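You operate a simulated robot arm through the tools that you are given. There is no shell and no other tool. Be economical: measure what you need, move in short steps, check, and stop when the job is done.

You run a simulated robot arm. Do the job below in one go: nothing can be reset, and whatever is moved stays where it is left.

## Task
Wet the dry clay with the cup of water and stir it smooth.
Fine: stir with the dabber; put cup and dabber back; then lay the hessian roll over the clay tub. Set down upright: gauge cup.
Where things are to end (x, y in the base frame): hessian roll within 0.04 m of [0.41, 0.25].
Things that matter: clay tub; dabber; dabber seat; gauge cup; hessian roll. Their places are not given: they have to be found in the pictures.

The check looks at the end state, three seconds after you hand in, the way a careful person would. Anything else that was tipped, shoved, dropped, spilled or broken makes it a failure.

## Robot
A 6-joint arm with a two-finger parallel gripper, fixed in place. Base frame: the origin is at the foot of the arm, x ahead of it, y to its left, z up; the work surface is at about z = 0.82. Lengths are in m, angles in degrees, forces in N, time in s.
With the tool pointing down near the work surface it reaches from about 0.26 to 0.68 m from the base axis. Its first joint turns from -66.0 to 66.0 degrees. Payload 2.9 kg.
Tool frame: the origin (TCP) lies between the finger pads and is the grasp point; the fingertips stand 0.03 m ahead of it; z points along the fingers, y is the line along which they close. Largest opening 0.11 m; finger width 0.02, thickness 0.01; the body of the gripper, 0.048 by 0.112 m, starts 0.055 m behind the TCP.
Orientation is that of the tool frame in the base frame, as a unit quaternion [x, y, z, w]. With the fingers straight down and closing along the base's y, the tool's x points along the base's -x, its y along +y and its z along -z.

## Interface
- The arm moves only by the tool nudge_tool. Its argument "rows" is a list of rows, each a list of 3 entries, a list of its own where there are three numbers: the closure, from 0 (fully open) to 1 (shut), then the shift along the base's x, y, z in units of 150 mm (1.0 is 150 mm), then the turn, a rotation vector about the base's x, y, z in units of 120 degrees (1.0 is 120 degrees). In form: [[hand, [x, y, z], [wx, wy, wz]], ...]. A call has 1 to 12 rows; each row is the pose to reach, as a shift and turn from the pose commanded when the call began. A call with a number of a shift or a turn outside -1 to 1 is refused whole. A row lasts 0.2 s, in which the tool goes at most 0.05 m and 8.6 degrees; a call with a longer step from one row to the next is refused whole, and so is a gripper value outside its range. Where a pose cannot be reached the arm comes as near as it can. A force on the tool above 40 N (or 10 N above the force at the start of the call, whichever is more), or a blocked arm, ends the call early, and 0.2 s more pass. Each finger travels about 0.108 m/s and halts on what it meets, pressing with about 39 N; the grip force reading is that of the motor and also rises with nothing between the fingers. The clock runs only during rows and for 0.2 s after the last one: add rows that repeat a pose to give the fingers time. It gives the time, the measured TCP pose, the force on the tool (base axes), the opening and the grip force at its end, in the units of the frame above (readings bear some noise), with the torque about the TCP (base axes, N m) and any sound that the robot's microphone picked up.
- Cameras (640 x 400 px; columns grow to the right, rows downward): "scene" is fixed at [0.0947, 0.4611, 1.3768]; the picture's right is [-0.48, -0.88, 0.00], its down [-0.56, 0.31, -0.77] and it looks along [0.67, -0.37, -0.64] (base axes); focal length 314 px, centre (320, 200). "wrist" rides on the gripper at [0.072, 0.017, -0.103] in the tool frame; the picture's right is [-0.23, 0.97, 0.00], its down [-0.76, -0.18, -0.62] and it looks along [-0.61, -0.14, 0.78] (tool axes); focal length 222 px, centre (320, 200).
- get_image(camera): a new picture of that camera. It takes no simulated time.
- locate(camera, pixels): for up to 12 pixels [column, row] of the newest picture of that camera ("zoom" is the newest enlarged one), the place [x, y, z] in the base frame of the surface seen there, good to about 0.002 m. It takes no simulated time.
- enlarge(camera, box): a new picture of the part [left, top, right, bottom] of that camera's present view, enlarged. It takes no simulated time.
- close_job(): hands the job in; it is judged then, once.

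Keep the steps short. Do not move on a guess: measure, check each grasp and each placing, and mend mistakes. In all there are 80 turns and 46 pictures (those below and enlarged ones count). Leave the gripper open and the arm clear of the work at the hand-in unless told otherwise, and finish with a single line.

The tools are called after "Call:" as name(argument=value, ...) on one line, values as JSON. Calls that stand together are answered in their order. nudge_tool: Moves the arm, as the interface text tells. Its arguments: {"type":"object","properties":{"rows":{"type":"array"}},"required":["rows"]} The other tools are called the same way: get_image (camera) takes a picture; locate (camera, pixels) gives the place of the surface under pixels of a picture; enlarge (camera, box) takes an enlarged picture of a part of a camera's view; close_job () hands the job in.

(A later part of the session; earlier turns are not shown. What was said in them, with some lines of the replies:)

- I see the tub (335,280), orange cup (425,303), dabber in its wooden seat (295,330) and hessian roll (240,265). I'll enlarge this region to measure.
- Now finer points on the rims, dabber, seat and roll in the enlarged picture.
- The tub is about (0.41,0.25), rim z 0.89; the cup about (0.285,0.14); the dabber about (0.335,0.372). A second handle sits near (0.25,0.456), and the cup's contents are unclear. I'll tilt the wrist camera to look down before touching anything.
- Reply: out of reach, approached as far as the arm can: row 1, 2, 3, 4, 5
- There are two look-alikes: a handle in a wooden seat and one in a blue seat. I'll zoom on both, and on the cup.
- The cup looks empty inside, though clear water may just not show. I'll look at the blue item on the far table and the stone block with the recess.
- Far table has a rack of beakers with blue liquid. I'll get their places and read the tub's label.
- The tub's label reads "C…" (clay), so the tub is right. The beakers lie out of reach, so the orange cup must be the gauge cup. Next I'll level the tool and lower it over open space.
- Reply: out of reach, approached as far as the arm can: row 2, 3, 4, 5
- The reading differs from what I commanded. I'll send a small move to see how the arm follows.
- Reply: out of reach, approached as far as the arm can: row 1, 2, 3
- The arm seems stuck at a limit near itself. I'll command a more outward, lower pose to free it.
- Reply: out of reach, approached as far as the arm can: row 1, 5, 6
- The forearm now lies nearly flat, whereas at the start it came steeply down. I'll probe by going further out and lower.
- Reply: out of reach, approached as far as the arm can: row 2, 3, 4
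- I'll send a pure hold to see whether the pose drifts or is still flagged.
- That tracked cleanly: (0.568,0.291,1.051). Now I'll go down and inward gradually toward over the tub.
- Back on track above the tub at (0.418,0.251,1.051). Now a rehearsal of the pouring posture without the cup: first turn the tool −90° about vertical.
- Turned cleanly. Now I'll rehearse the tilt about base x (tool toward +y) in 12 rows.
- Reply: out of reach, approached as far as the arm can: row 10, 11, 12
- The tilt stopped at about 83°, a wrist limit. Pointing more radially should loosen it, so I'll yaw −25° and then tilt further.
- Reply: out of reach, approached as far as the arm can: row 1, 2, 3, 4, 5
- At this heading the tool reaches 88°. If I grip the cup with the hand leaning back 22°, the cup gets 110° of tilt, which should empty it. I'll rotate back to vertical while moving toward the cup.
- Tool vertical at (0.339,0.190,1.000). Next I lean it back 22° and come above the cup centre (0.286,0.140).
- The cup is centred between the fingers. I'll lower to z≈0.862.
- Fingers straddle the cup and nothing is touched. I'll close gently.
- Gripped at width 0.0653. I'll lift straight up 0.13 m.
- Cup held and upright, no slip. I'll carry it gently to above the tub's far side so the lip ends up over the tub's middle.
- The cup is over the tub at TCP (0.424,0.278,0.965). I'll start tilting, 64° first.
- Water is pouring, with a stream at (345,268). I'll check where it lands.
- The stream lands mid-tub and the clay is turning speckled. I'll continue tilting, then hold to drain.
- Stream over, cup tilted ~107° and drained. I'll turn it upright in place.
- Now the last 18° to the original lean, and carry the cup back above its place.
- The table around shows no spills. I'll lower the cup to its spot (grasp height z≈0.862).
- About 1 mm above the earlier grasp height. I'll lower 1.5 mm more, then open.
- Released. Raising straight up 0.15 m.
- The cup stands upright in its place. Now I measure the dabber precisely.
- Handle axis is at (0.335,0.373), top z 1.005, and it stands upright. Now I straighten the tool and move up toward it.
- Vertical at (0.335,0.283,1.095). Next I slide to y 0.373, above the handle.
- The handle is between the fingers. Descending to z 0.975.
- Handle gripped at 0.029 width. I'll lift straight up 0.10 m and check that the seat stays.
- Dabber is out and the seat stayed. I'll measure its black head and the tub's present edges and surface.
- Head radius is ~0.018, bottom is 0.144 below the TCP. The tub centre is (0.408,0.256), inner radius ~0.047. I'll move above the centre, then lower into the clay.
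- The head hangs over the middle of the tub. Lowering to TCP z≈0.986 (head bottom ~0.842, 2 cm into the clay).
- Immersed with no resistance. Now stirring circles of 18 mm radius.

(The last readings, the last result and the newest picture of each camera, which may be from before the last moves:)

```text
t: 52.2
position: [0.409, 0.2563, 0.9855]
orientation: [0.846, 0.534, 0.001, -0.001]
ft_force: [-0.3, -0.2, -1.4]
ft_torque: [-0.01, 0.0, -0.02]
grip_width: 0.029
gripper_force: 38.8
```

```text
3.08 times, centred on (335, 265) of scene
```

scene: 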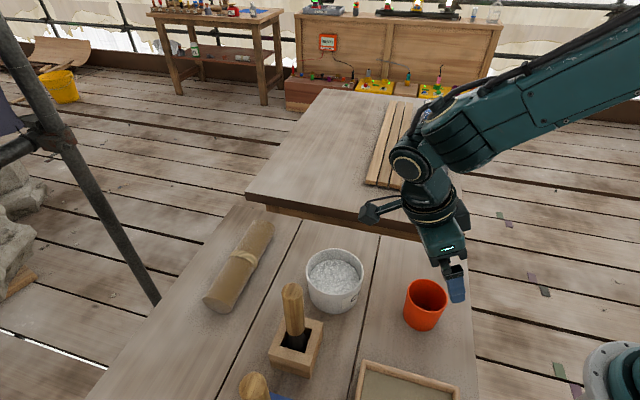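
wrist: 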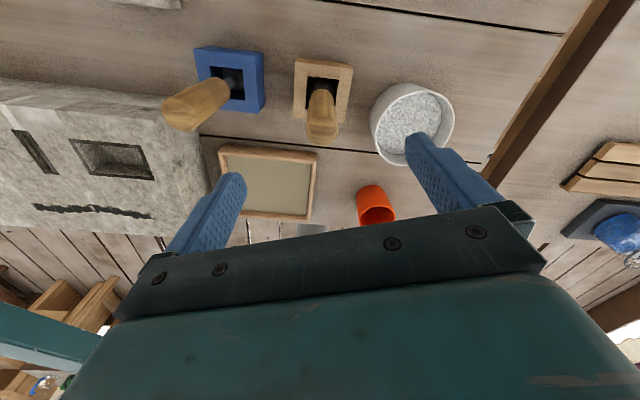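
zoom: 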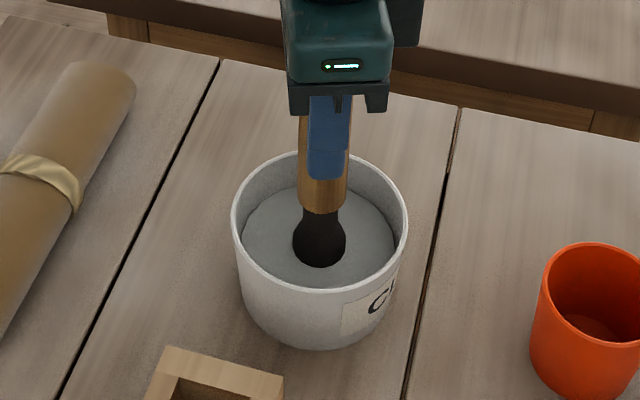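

The clay already looks smooth. One more batch the other way for good measure.

Call:
nudge_tool(rows=[[0.85, [0.12, 0, 0], [0, 0, 0]], [0.85, [0.06, -0.104, 0], [0, 0, 0]], [0.85, [-0.06, -0.104, 0], [0, 0, 0]], [0.85, [-0.12, 0, 0], [0, 0, 0]], [0.85, [-0.06, 0.104, 0], [0, 0, 0]], [0.85, [0.06, 0.104, 0], [0, 0, 0]], [0.85, [0.12, 0, 0], [0, 0, 0]], [0.85, [0.06, -0.104, 0], [0, 0, 0]], [0.85, [-0.06, -0.104, 0], [0, 0, 0]], [0.85, [-0.12, 0, 0], [0, 0, 0]], [0.85, [-0.06, 0.104, 0], [0, 0, 0]], [0.85, [0, 0, 0], [0, 0, 0]]])

Call:
nudge_tool(rows=[[0.85, [0, 0, 0.1], [0, 0, 0]], [0.85, [0, 0, 0.2], [0, 0, 0]], [0.85, [0, 0, 0.35], [0, 0, 0]], [0.85, [0, 0, 0.5], [0, 0, 0]], [0.85, [0, 0, 0.6], [0, 0, 0]], [0.85, [0, 0, 0.6], [0, 0, 0]], [0.85, [0, 0, 0.6], [0, 0, 0]], [0.85, [0, 0, 0.6], [0, 0, 0]]])

Call:
enlarge(camera="scene", box=[265, 180, 405, 330])

```text
t: 54.8
position: [0.4096, 0.2564, 0.9868]
orientation: [0.846, 0.533, 0.002, -0.001]
ft_force: [-0.3, -0.4, -1.7]
ft_torque: [0.0, 0.0, -0.01]
grip_width: 0.0293
gripper_force: 38.8
```

```text
t: 56.6
position: [0.409, 0.2563, 1.0755]
orientation: [0.846, 0.533, 0.002, -0.001]
ft_force: [0.7, -0.5, -1.6]
ft_torque: [0.0, 0.01, 0.03]
grip_width: 0.0291
gripper_force: 39.3
```

```text
2.67 times, centred on (335, 255) of scene
```

zoom: 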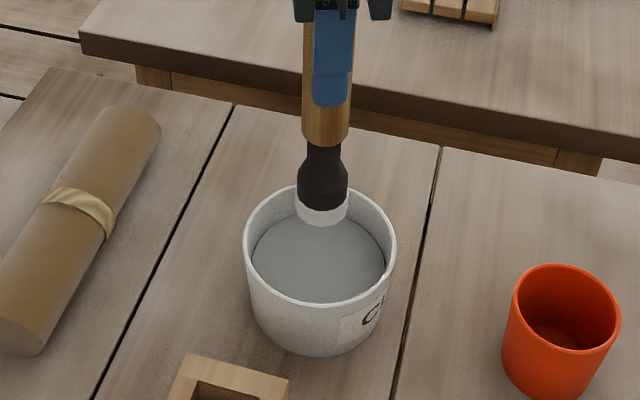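

Smooth clay, with some coating the dabber head. Carrying it back above the seat (0.3355,0.3730).

Call:
nudge_tool(rows=[[0.85, [-0.06, 0.1, 0], [0, 0, 0]], [0.85, [-0.18, 0.29, 0], [0, 0, 0]], [0.85, [-0.31, 0.49, 0], [0, 0, 0]], [0.85, [-0.43, 0.68, 0], [0, 0, 0]], [0.85, [-0.49, 0.779, 0], [0, 0, 0]], [0.85, [-0.49, 0.779, 0], [0, 0, 0]]])

Call:
enlarge(camera="scene", box=[215, 200, 375, 380])

```text
t: 58.0
position: [0.3359, 0.3734, 1.0763]
orientation: [0.847, 0.532, 0.001, -0.002]
ft_force: [0.0, 0.3, -1.8]
ft_torque: [0.03, -0.03, -0.04]
grip_width: 0.029
gripper_force: 38.9
```

```text
2.22 times, centred on (295, 290) of scene
```

zoom: 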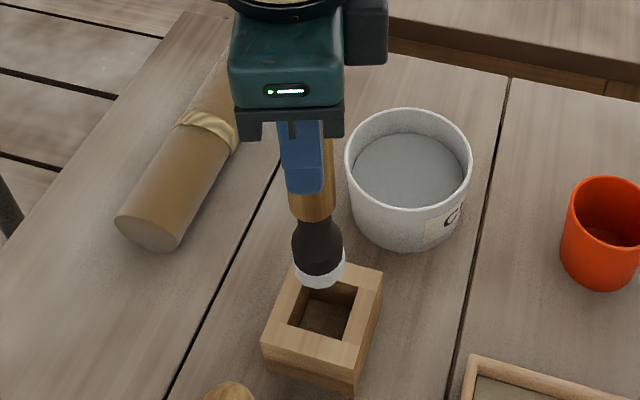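

Aligned over the opening. Lowering into the seat.

Call:
nudge_tool(rows=[[0.85, [-0.002, 0, -0.12], [0, 0, 0]], [0.85, [-0.002, 0, -0.25], [0, 0, 0]], [0.85, [-0.002, 0, -0.38], [0, 0, 0]], [0.85, [-0.002, 0, -0.5], [0, 0, 0]], [0.85, [-0.002, 0, -0.6], [0, 0, 0]], [0.85, [-0.002, 0, -0.65], [0, 0, 0]], [0.85, [-0.002, 0, -0.67], [0, 0, 0]], [0.85, [-0.002, 0, -0.67], [0, 0, 0]]])

```text
t: 59.8
position: [0.3346, 0.3746, 0.9763]
orientation: [0.846, 0.533, 0.001, -0.001]
ft_force: [0.5, -0.2, -2.0]
ft_torque: [0.03, 0.0, 0.03]
grip_width: 0.0289
gripper_force: 39.2
```

It still hangs a hair above the floor (−2 N). I'll go down 1.5 mm.

Call:
nudge_tool(rows=[[0.85, [0, 0, -0.005], [0, 0, 0]], [0.85, [0, 0, -0.01], [0, 0, 0]], [0.85, [0, 0, -0.01], [0, 0, 0]]])

```text
t: 60.6
position: [0.3348, 0.3735, 0.9757]
orientation: [0.846, 0.533, 0.002, -0.001]
ft_force: [-0.4, -2.2, 8.5]
ft_torque: [-0.25, 0.16, 0.0]
grip_width: 0.0289
gripper_force: 39.1
```

Contact (8.5 N up), so it's seated. Opening the fingers and then rising.

Call:
nudge_tool(rows=[[0.7, [0, 0, 0.003], [0, 0, 0]], [0.5, [0, 0, 0.003], [0, 0, 0]], [0.3, [0, 0, 0.003], [0, 0, 0]], [0.1, [0, 0, 0.003], [0, 0, 0]], [0, [0, 0, 0.003], [0, 0, 0]], [0, [0, 0, 0.003], [0, 0, 0]], [0, [0, 0, 0.1], [0, 0, 0]], [0, [0, 0, 0.3], [0, 0, 0]], [0, [0, 0, 0.5], [0, 0, 0]], [0, [0, 0, 0.7], [0, 0, 0]], [0, [0, 0, 0.8], [0, 0, 0]], [0, [0, 0, 0.8], [0, 0, 0]]])

Call:
get_image(camera="scene")

```text
t: 63.2
position: [0.3345, 0.373, 1.0938]
orientation: [0.846, 0.533, 0.002, -0.001]
ft_force: [-0.4, 1.4, 0.6]
ft_torque: [-0.01, 0.01, 0.02]
grip_width: 0.1099
gripper_force: 0.1
```

```text
14 pictures are left
```

scene: 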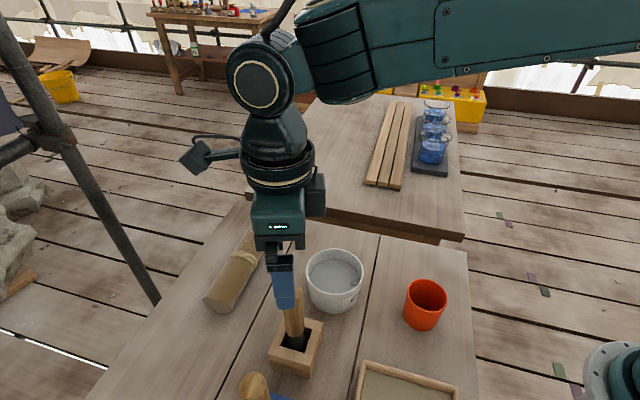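

Dabber is seated upright, with no sign of mess. Next the roll: from the earlier points its axis runs from about (0.470,0.468) to (0.618,0.325), centre about (0.544,0.397), heading −44°. I'll move toward it while turning the tool +71.5°.

Call:
nudge_tool(rows=[[0, [0.1, 0, 0], [0, 0, 0.066]], [0, [0.2, 0, 0], [0, 0, 0.132]], [0, [0.3, 0, 0], [0, 0, 0.199]], [0, [0.4, 0, 0], [0, 0, 0.265]], [0, [0.5, 0, -0.04], [0, 0, 0.331]], [0, [0.6, 0, -0.08], [0, 0, 0.397]], [0, [0.7, 0, -0.12], [0, 0, 0.463]], [0, [0.8, 0, -0.16], [0, 0, 0.53]], [0, [0.9, 0, -0.2], [0, 0, 0.596]], [0, [0.9, 0, -0.2], [0, 0, 0.596]]])

Call:
get_image(camera="wrist")

```text
t: 65.4
position: [0.4706, 0.373, 1.0645]
orientation: [0.374, 0.927, 0.001, -0.002]
ft_force: [-0.2, -0.3, 0.4]
ft_torque: [0.01, 0.03, 0.0]
grip_width: 0.1101
gripper_force: 0.2
```

```text
13 pictures are left
```

wrist: 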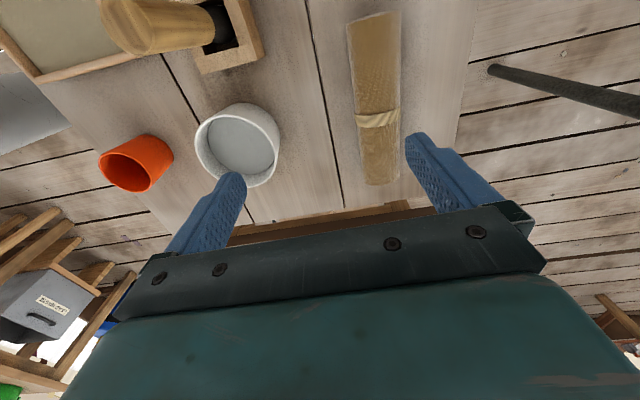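

The whole roll is in view, with ends at (372,15) and (380,183). I'll measure it.

Call:
locate(camera="wrist", pixels=[[372, 18], [352, 24], [396, 16], [380, 180], [367, 183], [394, 182], [356, 70], [400, 70], [377, 70], [376, 118], [362, 150], [398, 150]])

```text
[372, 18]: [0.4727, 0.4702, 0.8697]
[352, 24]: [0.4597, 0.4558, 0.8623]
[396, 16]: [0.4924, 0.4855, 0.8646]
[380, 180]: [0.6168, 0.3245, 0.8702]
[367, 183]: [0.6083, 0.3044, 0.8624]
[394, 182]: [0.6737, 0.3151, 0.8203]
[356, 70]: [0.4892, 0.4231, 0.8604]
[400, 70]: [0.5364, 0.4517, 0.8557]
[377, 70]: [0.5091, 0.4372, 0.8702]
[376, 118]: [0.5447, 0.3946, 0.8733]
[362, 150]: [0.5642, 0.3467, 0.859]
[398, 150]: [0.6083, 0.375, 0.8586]
```

Roll centre is about (0.547,0.398), heading −46°, diameter ~0.05, top z 0.870. I'll move above it at z≈0.93 and see whether the reach suffices.

Call:
nudge_tool(rows=[[0, [0, 0, -0.25], [0, 0, -0.008]], [0, [0.1, 0.03, -0.5], [0, 0, -0.0167]], [0, [0.25, 0.08, -0.7], [0, 0, -0.0167]], [0, [0.4, 0.13, -0.85], [0, 0, -0.0167]], [0, [0.51, 0.167, -0.897], [0, 0, -0.0167]], [0, [0.51, 0.167, -0.897], [0, 0, -0.0167]]])

```text
t: 66.8
position: [0.5457, 0.3988, 0.929]
orientation: [0.391, 0.92, 0.0, -0.002]
ft_force: [0.3, 0.6, -1.0]
ft_torque: [0.04, -0.01, 0.02]
grip_width: 0.1101
gripper_force: 0.1
```

Reached without limits. Lowering to z 0.858 around the roll.

Call:
nudge_tool(rows=[[0, [0.005, 0, -0.15], [0, 0, 0]], [0, [0.005, 0, -0.3], [0, 0, 0]], [0, [0.005, 0, -0.42], [0, 0, 0]], [0, [0.005, 0, -0.473], [0, 0, 0]], [0, [0.005, 0, -0.473], [0, 0, 0]]])

Call:
get_image(camera="wrist")

```text
t: 68.0
position: [0.548, 0.3992, 0.8587]
orientation: [0.391, 0.921, 0.001, -0.002]
ft_force: [-0.4, 0.8, 0.0]
ft_torque: [0.01, -0.01, 0.0]
grip_width: 0.11
gripper_force: 0.0
```

```text
12 pictures are left
```

wrist: 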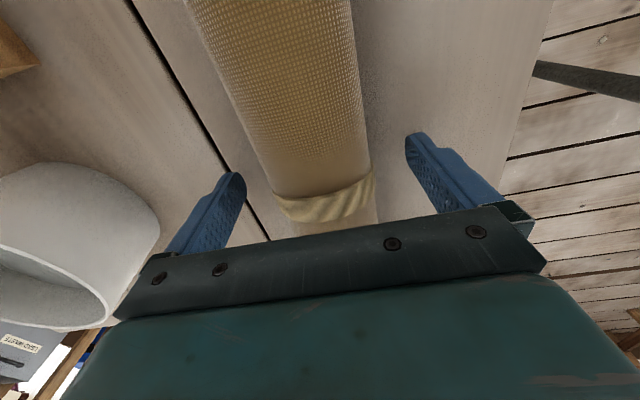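

The roll lies between the fingers, at its band. Closing.

Call:
nudge_tool(rows=[[0.2, [0, 0, 0], [0, 0, 0]], [0.4, [0, 0, 0], [0, 0, 0]], [0.55, [0, 0, 0], [0, 0, 0]], [0.65, [0, 0, 0], [0, 0, 0]], [0.65, [0, 0, 0], [0, 0, 0]]])

```text
t: 69.2
position: [0.5477, 0.3986, 0.8591]
orientation: [0.392, 0.92, 0.001, -0.001]
ft_force: [0.9, -0.6, 0.6]
ft_torque: [-0.03, 0.05, 0.12]
grip_width: 0.0556
gripper_force: 39.2
```

Gripped at 0.0556. Lifting, easing slightly inward.

Call:
nudge_tool(rows=[[0.65, [0, 0, 0.1], [0, 0, 0]], [0.65, [0, 0, 0.25], [0, 0, 0]], [0.65, [-0.05, -0.05, 0.45], [0, 0, 0]], [0.65, [-0.1, -0.1, 0.65], [0, 0, 0]], [0.65, [-0.1, -0.1, 0.8], [0, 0, 0]], [0.65, [-0.1, -0.1, 0.8], [0, 0, 0]]])

Call:
get_image(camera="scene")

```text
t: 70.6
position: [0.5326, 0.383, 0.9796]
orientation: [0.392, 0.92, 0.001, -0.001]
ft_force: [-0.1, 0.5, -2.4]
ft_torque: [0.0, 0.0, -0.02]
grip_width: 0.0559
gripper_force: 39.2
```

```text
11 pictures are left
```

scene: 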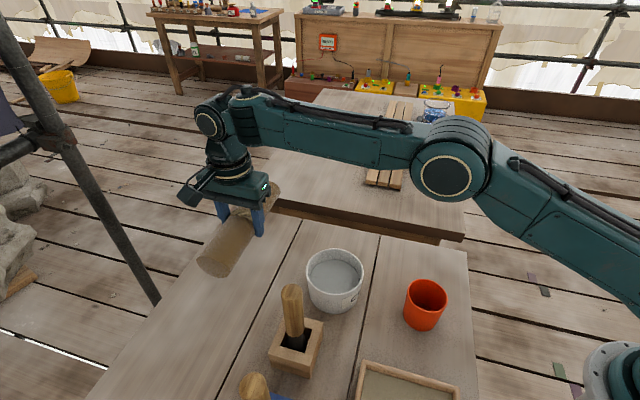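

Roll held level. I'll turn it +46° so it lies along x, and carry it over the tub along a path clear of the dabber.

Call:
nudge_tool(rows=[[0.65, [-0.03, -0.08, 0], [0, 0, 0.06]], [0.65, [-0.07, -0.2, 0], [0, 0, 0.12]], [0.65, [-0.12, -0.33, 0], [0, 0, 0.18]], [0.65, [-0.18, -0.48, 0], [0, 0, 0.25]], [0.65, [-0.28, -0.64, 0], [0, 0, 0.315]], [0.65, [-0.42, -0.78, 0], [0, 0, 0.38]], [0.65, [-0.6, -0.86, 0], [0, 0, 0.38]], [0.65, [-0.76, -0.867, 0], [0, 0, 0.38]], [0.65, [-0.817, -0.867, 0], [0, 0, 0.38]], [0.65, [-0.817, -0.867, 0], [0, 0, 0.38]]])

Call:
enlarge(camera="scene", box=[245, 180, 425, 330])

```text
t: 72.8
position: [0.41, 0.2519, 0.9792]
orientation: [0.004, 1.0, 0.0, -0.002]
ft_force: [-0.8, -0.5, -2.2]
ft_torque: [0.01, 0.03, -0.01]
grip_width: 0.0557
gripper_force: 39.2
```

```text
2.67 times, centred on (335, 255) of scene
```

zoom: 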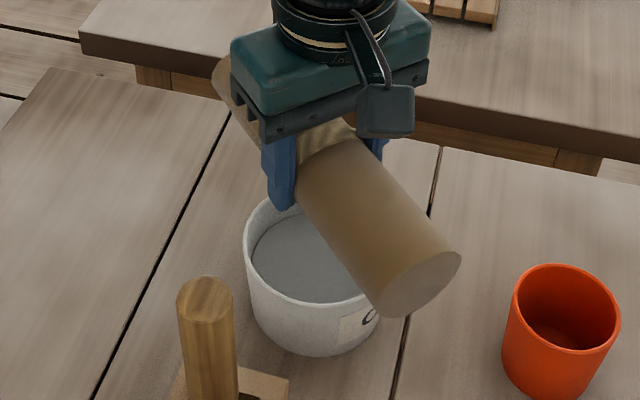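

Aligned at (0.410,0.252). Lowering slowly until it touches the rim (expected TCP z≈0.929).

Call:
nudge_tool(rows=[[0.65, [0, 0.005, -0.1], [0, 0, 0]], [0.65, [0, 0.005, -0.2], [0, 0, 0]], [0.65, [0, 0.005, -0.27], [0, 0, 0]], [0.65, [0, 0.005, -0.3], [0, 0, 0]], [0.65, [0, 0.005, -0.32], [0, 0, 0]], [0.65, [0, 0.005, -0.32], [0, 0, 0]]])

```text
t: 74.2
position: [0.4108, 0.2539, 0.9312]
orientation: [0.005, 1.0, 0.0, -0.001]
ft_force: [-0.4, 0.4, -2.9]
ft_torque: [0.03, 0.0, 0.03]
grip_width: 0.0557
gripper_force: 38.7
```

Still hanging (−2.9 N). Down another 2 mm in small steps.

Call:
nudge_tool(rows=[[0.65, [0, 0, -0.007], [0, 0, 0]], [0.65, [0, 0, -0.013], [0, 0, 0]], [0.65, [0, 0, -0.013], [0, 0, 0]]])

```text
t: 75.0
position: [0.4091, 0.2546, 0.9297]
orientation: [0.004, 1.0, 0.0, -0.002]
ft_force: [-0.7, -0.9, -0.6]
ft_torque: [-0.08, -0.08, -0.01]
grip_width: 0.0557
gripper_force: 39.1
```

Nearly unloaded, so contact is beginning. 1 mm more.

Call:
nudge_tool(rows=[[0.65, [0, 0, -0.006], [0, 0, 0]], [0.65, [0, 0, -0.006], [0, 0, 0]]])

Call:
enlarge(camera="scene", box=[245, 180, 425, 330])

```text
t: 75.6
position: [0.4092, 0.2548, 0.9292]
orientation: [0.004, 1.0, 0.001, -0.001]
ft_force: [-2.7, -2.7, 13.8]
ft_torque: [-0.42, 0.55, 0.06]
grip_width: 0.0556
gripper_force: 39.0
```

```text
2.67 times, centred on (335, 255) of scene
```

zoom: 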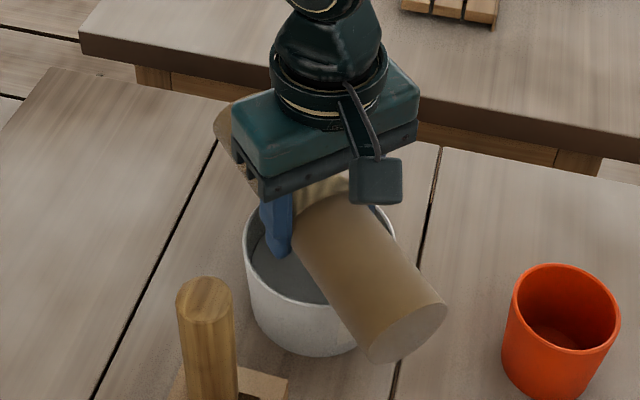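

It rests on the rim (13.8 N). I'll ease off 1 mm and open the fingers gradually.

Call:
nudge_tool(rows=[[0.65, [0, 0, 0.006], [0, 0, 0]], [0.48, [0, 0, 0.006], [0, 0, 0]], [0.42, [0, 0, 0.006], [0, 0, 0]], [0.3, [0, 0, 0.006], [0, 0, 0]], [0.15, [0, 0, 0.006], [0, 0, 0]], [0, [0, 0, 0.006], [0, 0, 0]], [0, [0, 0, 0.006], [0, 0, 0]]])

Call:
enlarge(camera="scene", box=[245, 180, 425, 330])

```text
t: 77.2
position: [0.4103, 0.2536, 0.929]
orientation: [0.004, 1.0, 0.001, -0.002]
ft_force: [0.1, -0.1, 0.6]
ft_torque: [-0.01, 0.0, 0.02]
grip_width: 0.1102
gripper_force: 0.0
```

```text
2.67 times, centred on (335, 255) of scene
```

zoom: 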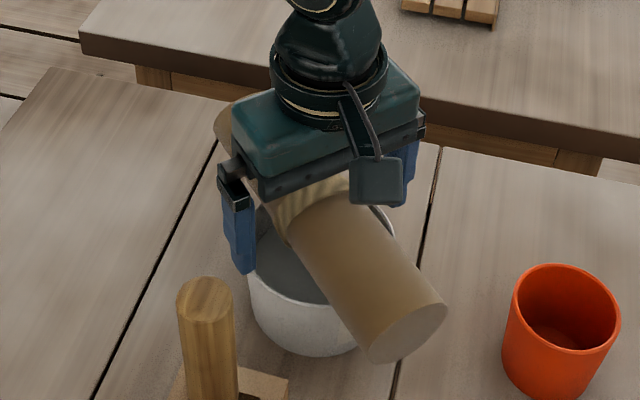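

Roll stays put. I'll rise straight up 0.13 m.

Call:
nudge_tool(rows=[[0, [0, 0, 0.08], [0, 0, 0]], [0, [0, 0, 0.25], [0, 0, 0]], [0, [0, 0, 0.5], [0, 0, 0]], [0, [0, 0, 0.75], [0, 0, 0]], [0, [0, 0, 0.87], [0, 0, 0]], [0, [0, 0, 0.87], [0, 0, 0]]])

Call:
get_image(camera="scene")

Call:
get_image(camera="wrist")

```text
t: 78.6
position: [0.4087, 0.2547, 1.0605]
orientation: [0.005, 1.0, 0.001, -0.002]
ft_force: [-0.1, 0.2, 0.4]
ft_torque: [0.02, 0.03, -0.03]
grip_width: 0.1103
gripper_force: 0.0
```

```text
7 pictures are left
```

scene: 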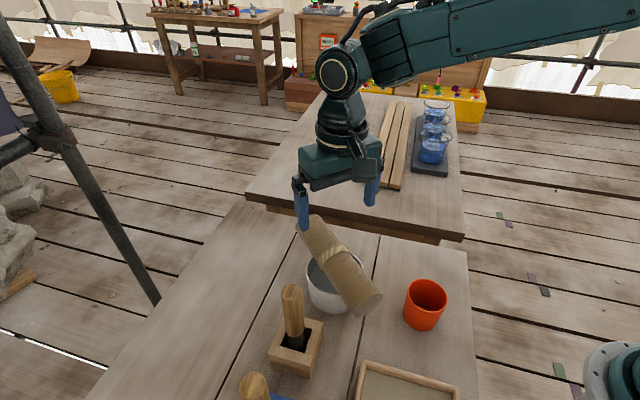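

```text
6 pictures are left
```

wrist: 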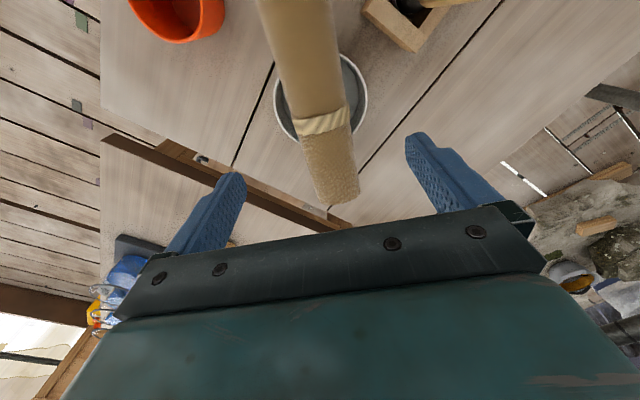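

The roll lies across the tub. I'll move the arm clear to +x and check that the roll hasn't crept.

Call:
locate(camera="scene", pixels=[[330, 255], [312, 225], [370, 300], [340, 265], [345, 270], [425, 282], [293, 288]])

Call:
nudge_tool(rows=[[0, [0.1, 0, 0.1], [0, 0, 0]], [0, [0.3, 0, 0.1], [0, 0, 0]], [0, [0.5, -0.2, 0.1], [0, 0, 0]], [0, [0.7, -0.4, 0.1], [0, 0, 0]], [0, [0.8, -0.6, 0.1], [0, 0, 0]], [0, [0.8, -0.8, 0.1], [0, 0, 0]], [0, [0.8, -1.0, 0.1], [0, 0, 0]], [0, [0.8, -1.0, 0.1], [0, 0, 0]], [0, [0.8, -1.0, 0.1], [0, 0, 0]], [0, [0.8, -1.0, 0.1], [0, 0, 0]]])

Call:
enlarge(camera="scene", box=[210, 200, 490, 400])

Call:
locate(camera="zoom", pixels=[[240, 50], [270, 110], [320, 190], [290, 120], [385, 215], [355, 240], [260, 100]])

```text
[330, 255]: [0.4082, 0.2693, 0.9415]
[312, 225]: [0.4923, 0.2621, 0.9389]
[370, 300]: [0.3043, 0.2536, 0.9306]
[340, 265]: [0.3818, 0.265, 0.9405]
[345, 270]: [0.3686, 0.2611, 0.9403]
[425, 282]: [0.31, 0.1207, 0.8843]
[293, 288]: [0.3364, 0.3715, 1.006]
```

```text
t: 80.8
position: [0.5301, 0.1035, 1.0739]
orientation: [0.004, 1.0, -0.001, -0.003]
ft_force: [-0.3, 0.9, 0.2]
ft_torque: [0.03, -0.02, 0.01]
grip_width: 0.1099
gripper_force: 0.1
```

```text
2.00 times, centred on (350, 300) of scene
```

zoom: 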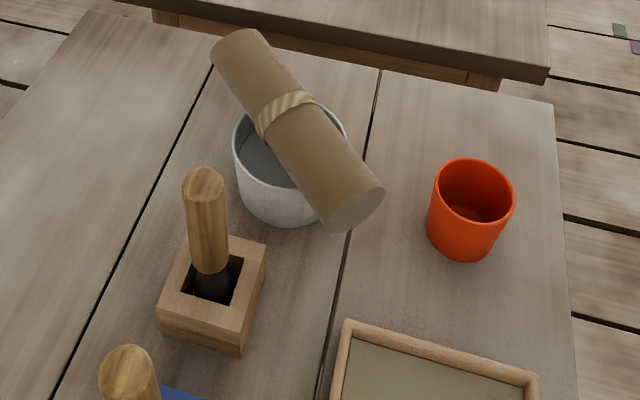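

```text
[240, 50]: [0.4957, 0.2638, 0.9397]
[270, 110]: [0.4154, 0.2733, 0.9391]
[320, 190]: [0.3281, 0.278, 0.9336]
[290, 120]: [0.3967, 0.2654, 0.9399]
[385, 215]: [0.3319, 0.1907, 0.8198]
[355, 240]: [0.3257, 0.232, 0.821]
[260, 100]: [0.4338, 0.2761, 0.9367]
```

Nothing else is disturbed. I'll get a cross-section of the roll to confirm its centre.

Call:
locate(camera="zoom", pixels=[[316, 100], [300, 105], [310, 115], [330, 130], [345, 145], [310, 150], [320, 140], [335, 150], [350, 165], [380, 188], [345, 205], [225, 40]])

```text
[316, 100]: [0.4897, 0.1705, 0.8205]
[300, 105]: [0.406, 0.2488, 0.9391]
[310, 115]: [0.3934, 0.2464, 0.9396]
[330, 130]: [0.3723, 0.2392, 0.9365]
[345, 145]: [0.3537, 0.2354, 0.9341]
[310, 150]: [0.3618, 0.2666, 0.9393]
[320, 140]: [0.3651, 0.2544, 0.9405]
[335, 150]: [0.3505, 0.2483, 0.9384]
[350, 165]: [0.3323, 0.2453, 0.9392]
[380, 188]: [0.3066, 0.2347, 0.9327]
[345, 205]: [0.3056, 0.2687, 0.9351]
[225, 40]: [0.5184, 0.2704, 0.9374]
```

The roll's axis is at y≈0.255 and it spans x≈0.305–0.518. Its centre is about (0.411,0.255), within 0.01 m of the target and still. The cup is upright in place, the dabber is in its seat, and the gripper is open and clear, so I'm handing in.

Call:
close_job()

```text
The job is handed in.
```

Job handed in: the clay is wetted and stirred smooth, the gauge cup stands upright in its place, the dabber is back in its seat, and the hessian roll lies over the tub at about (0.41, 0.255).
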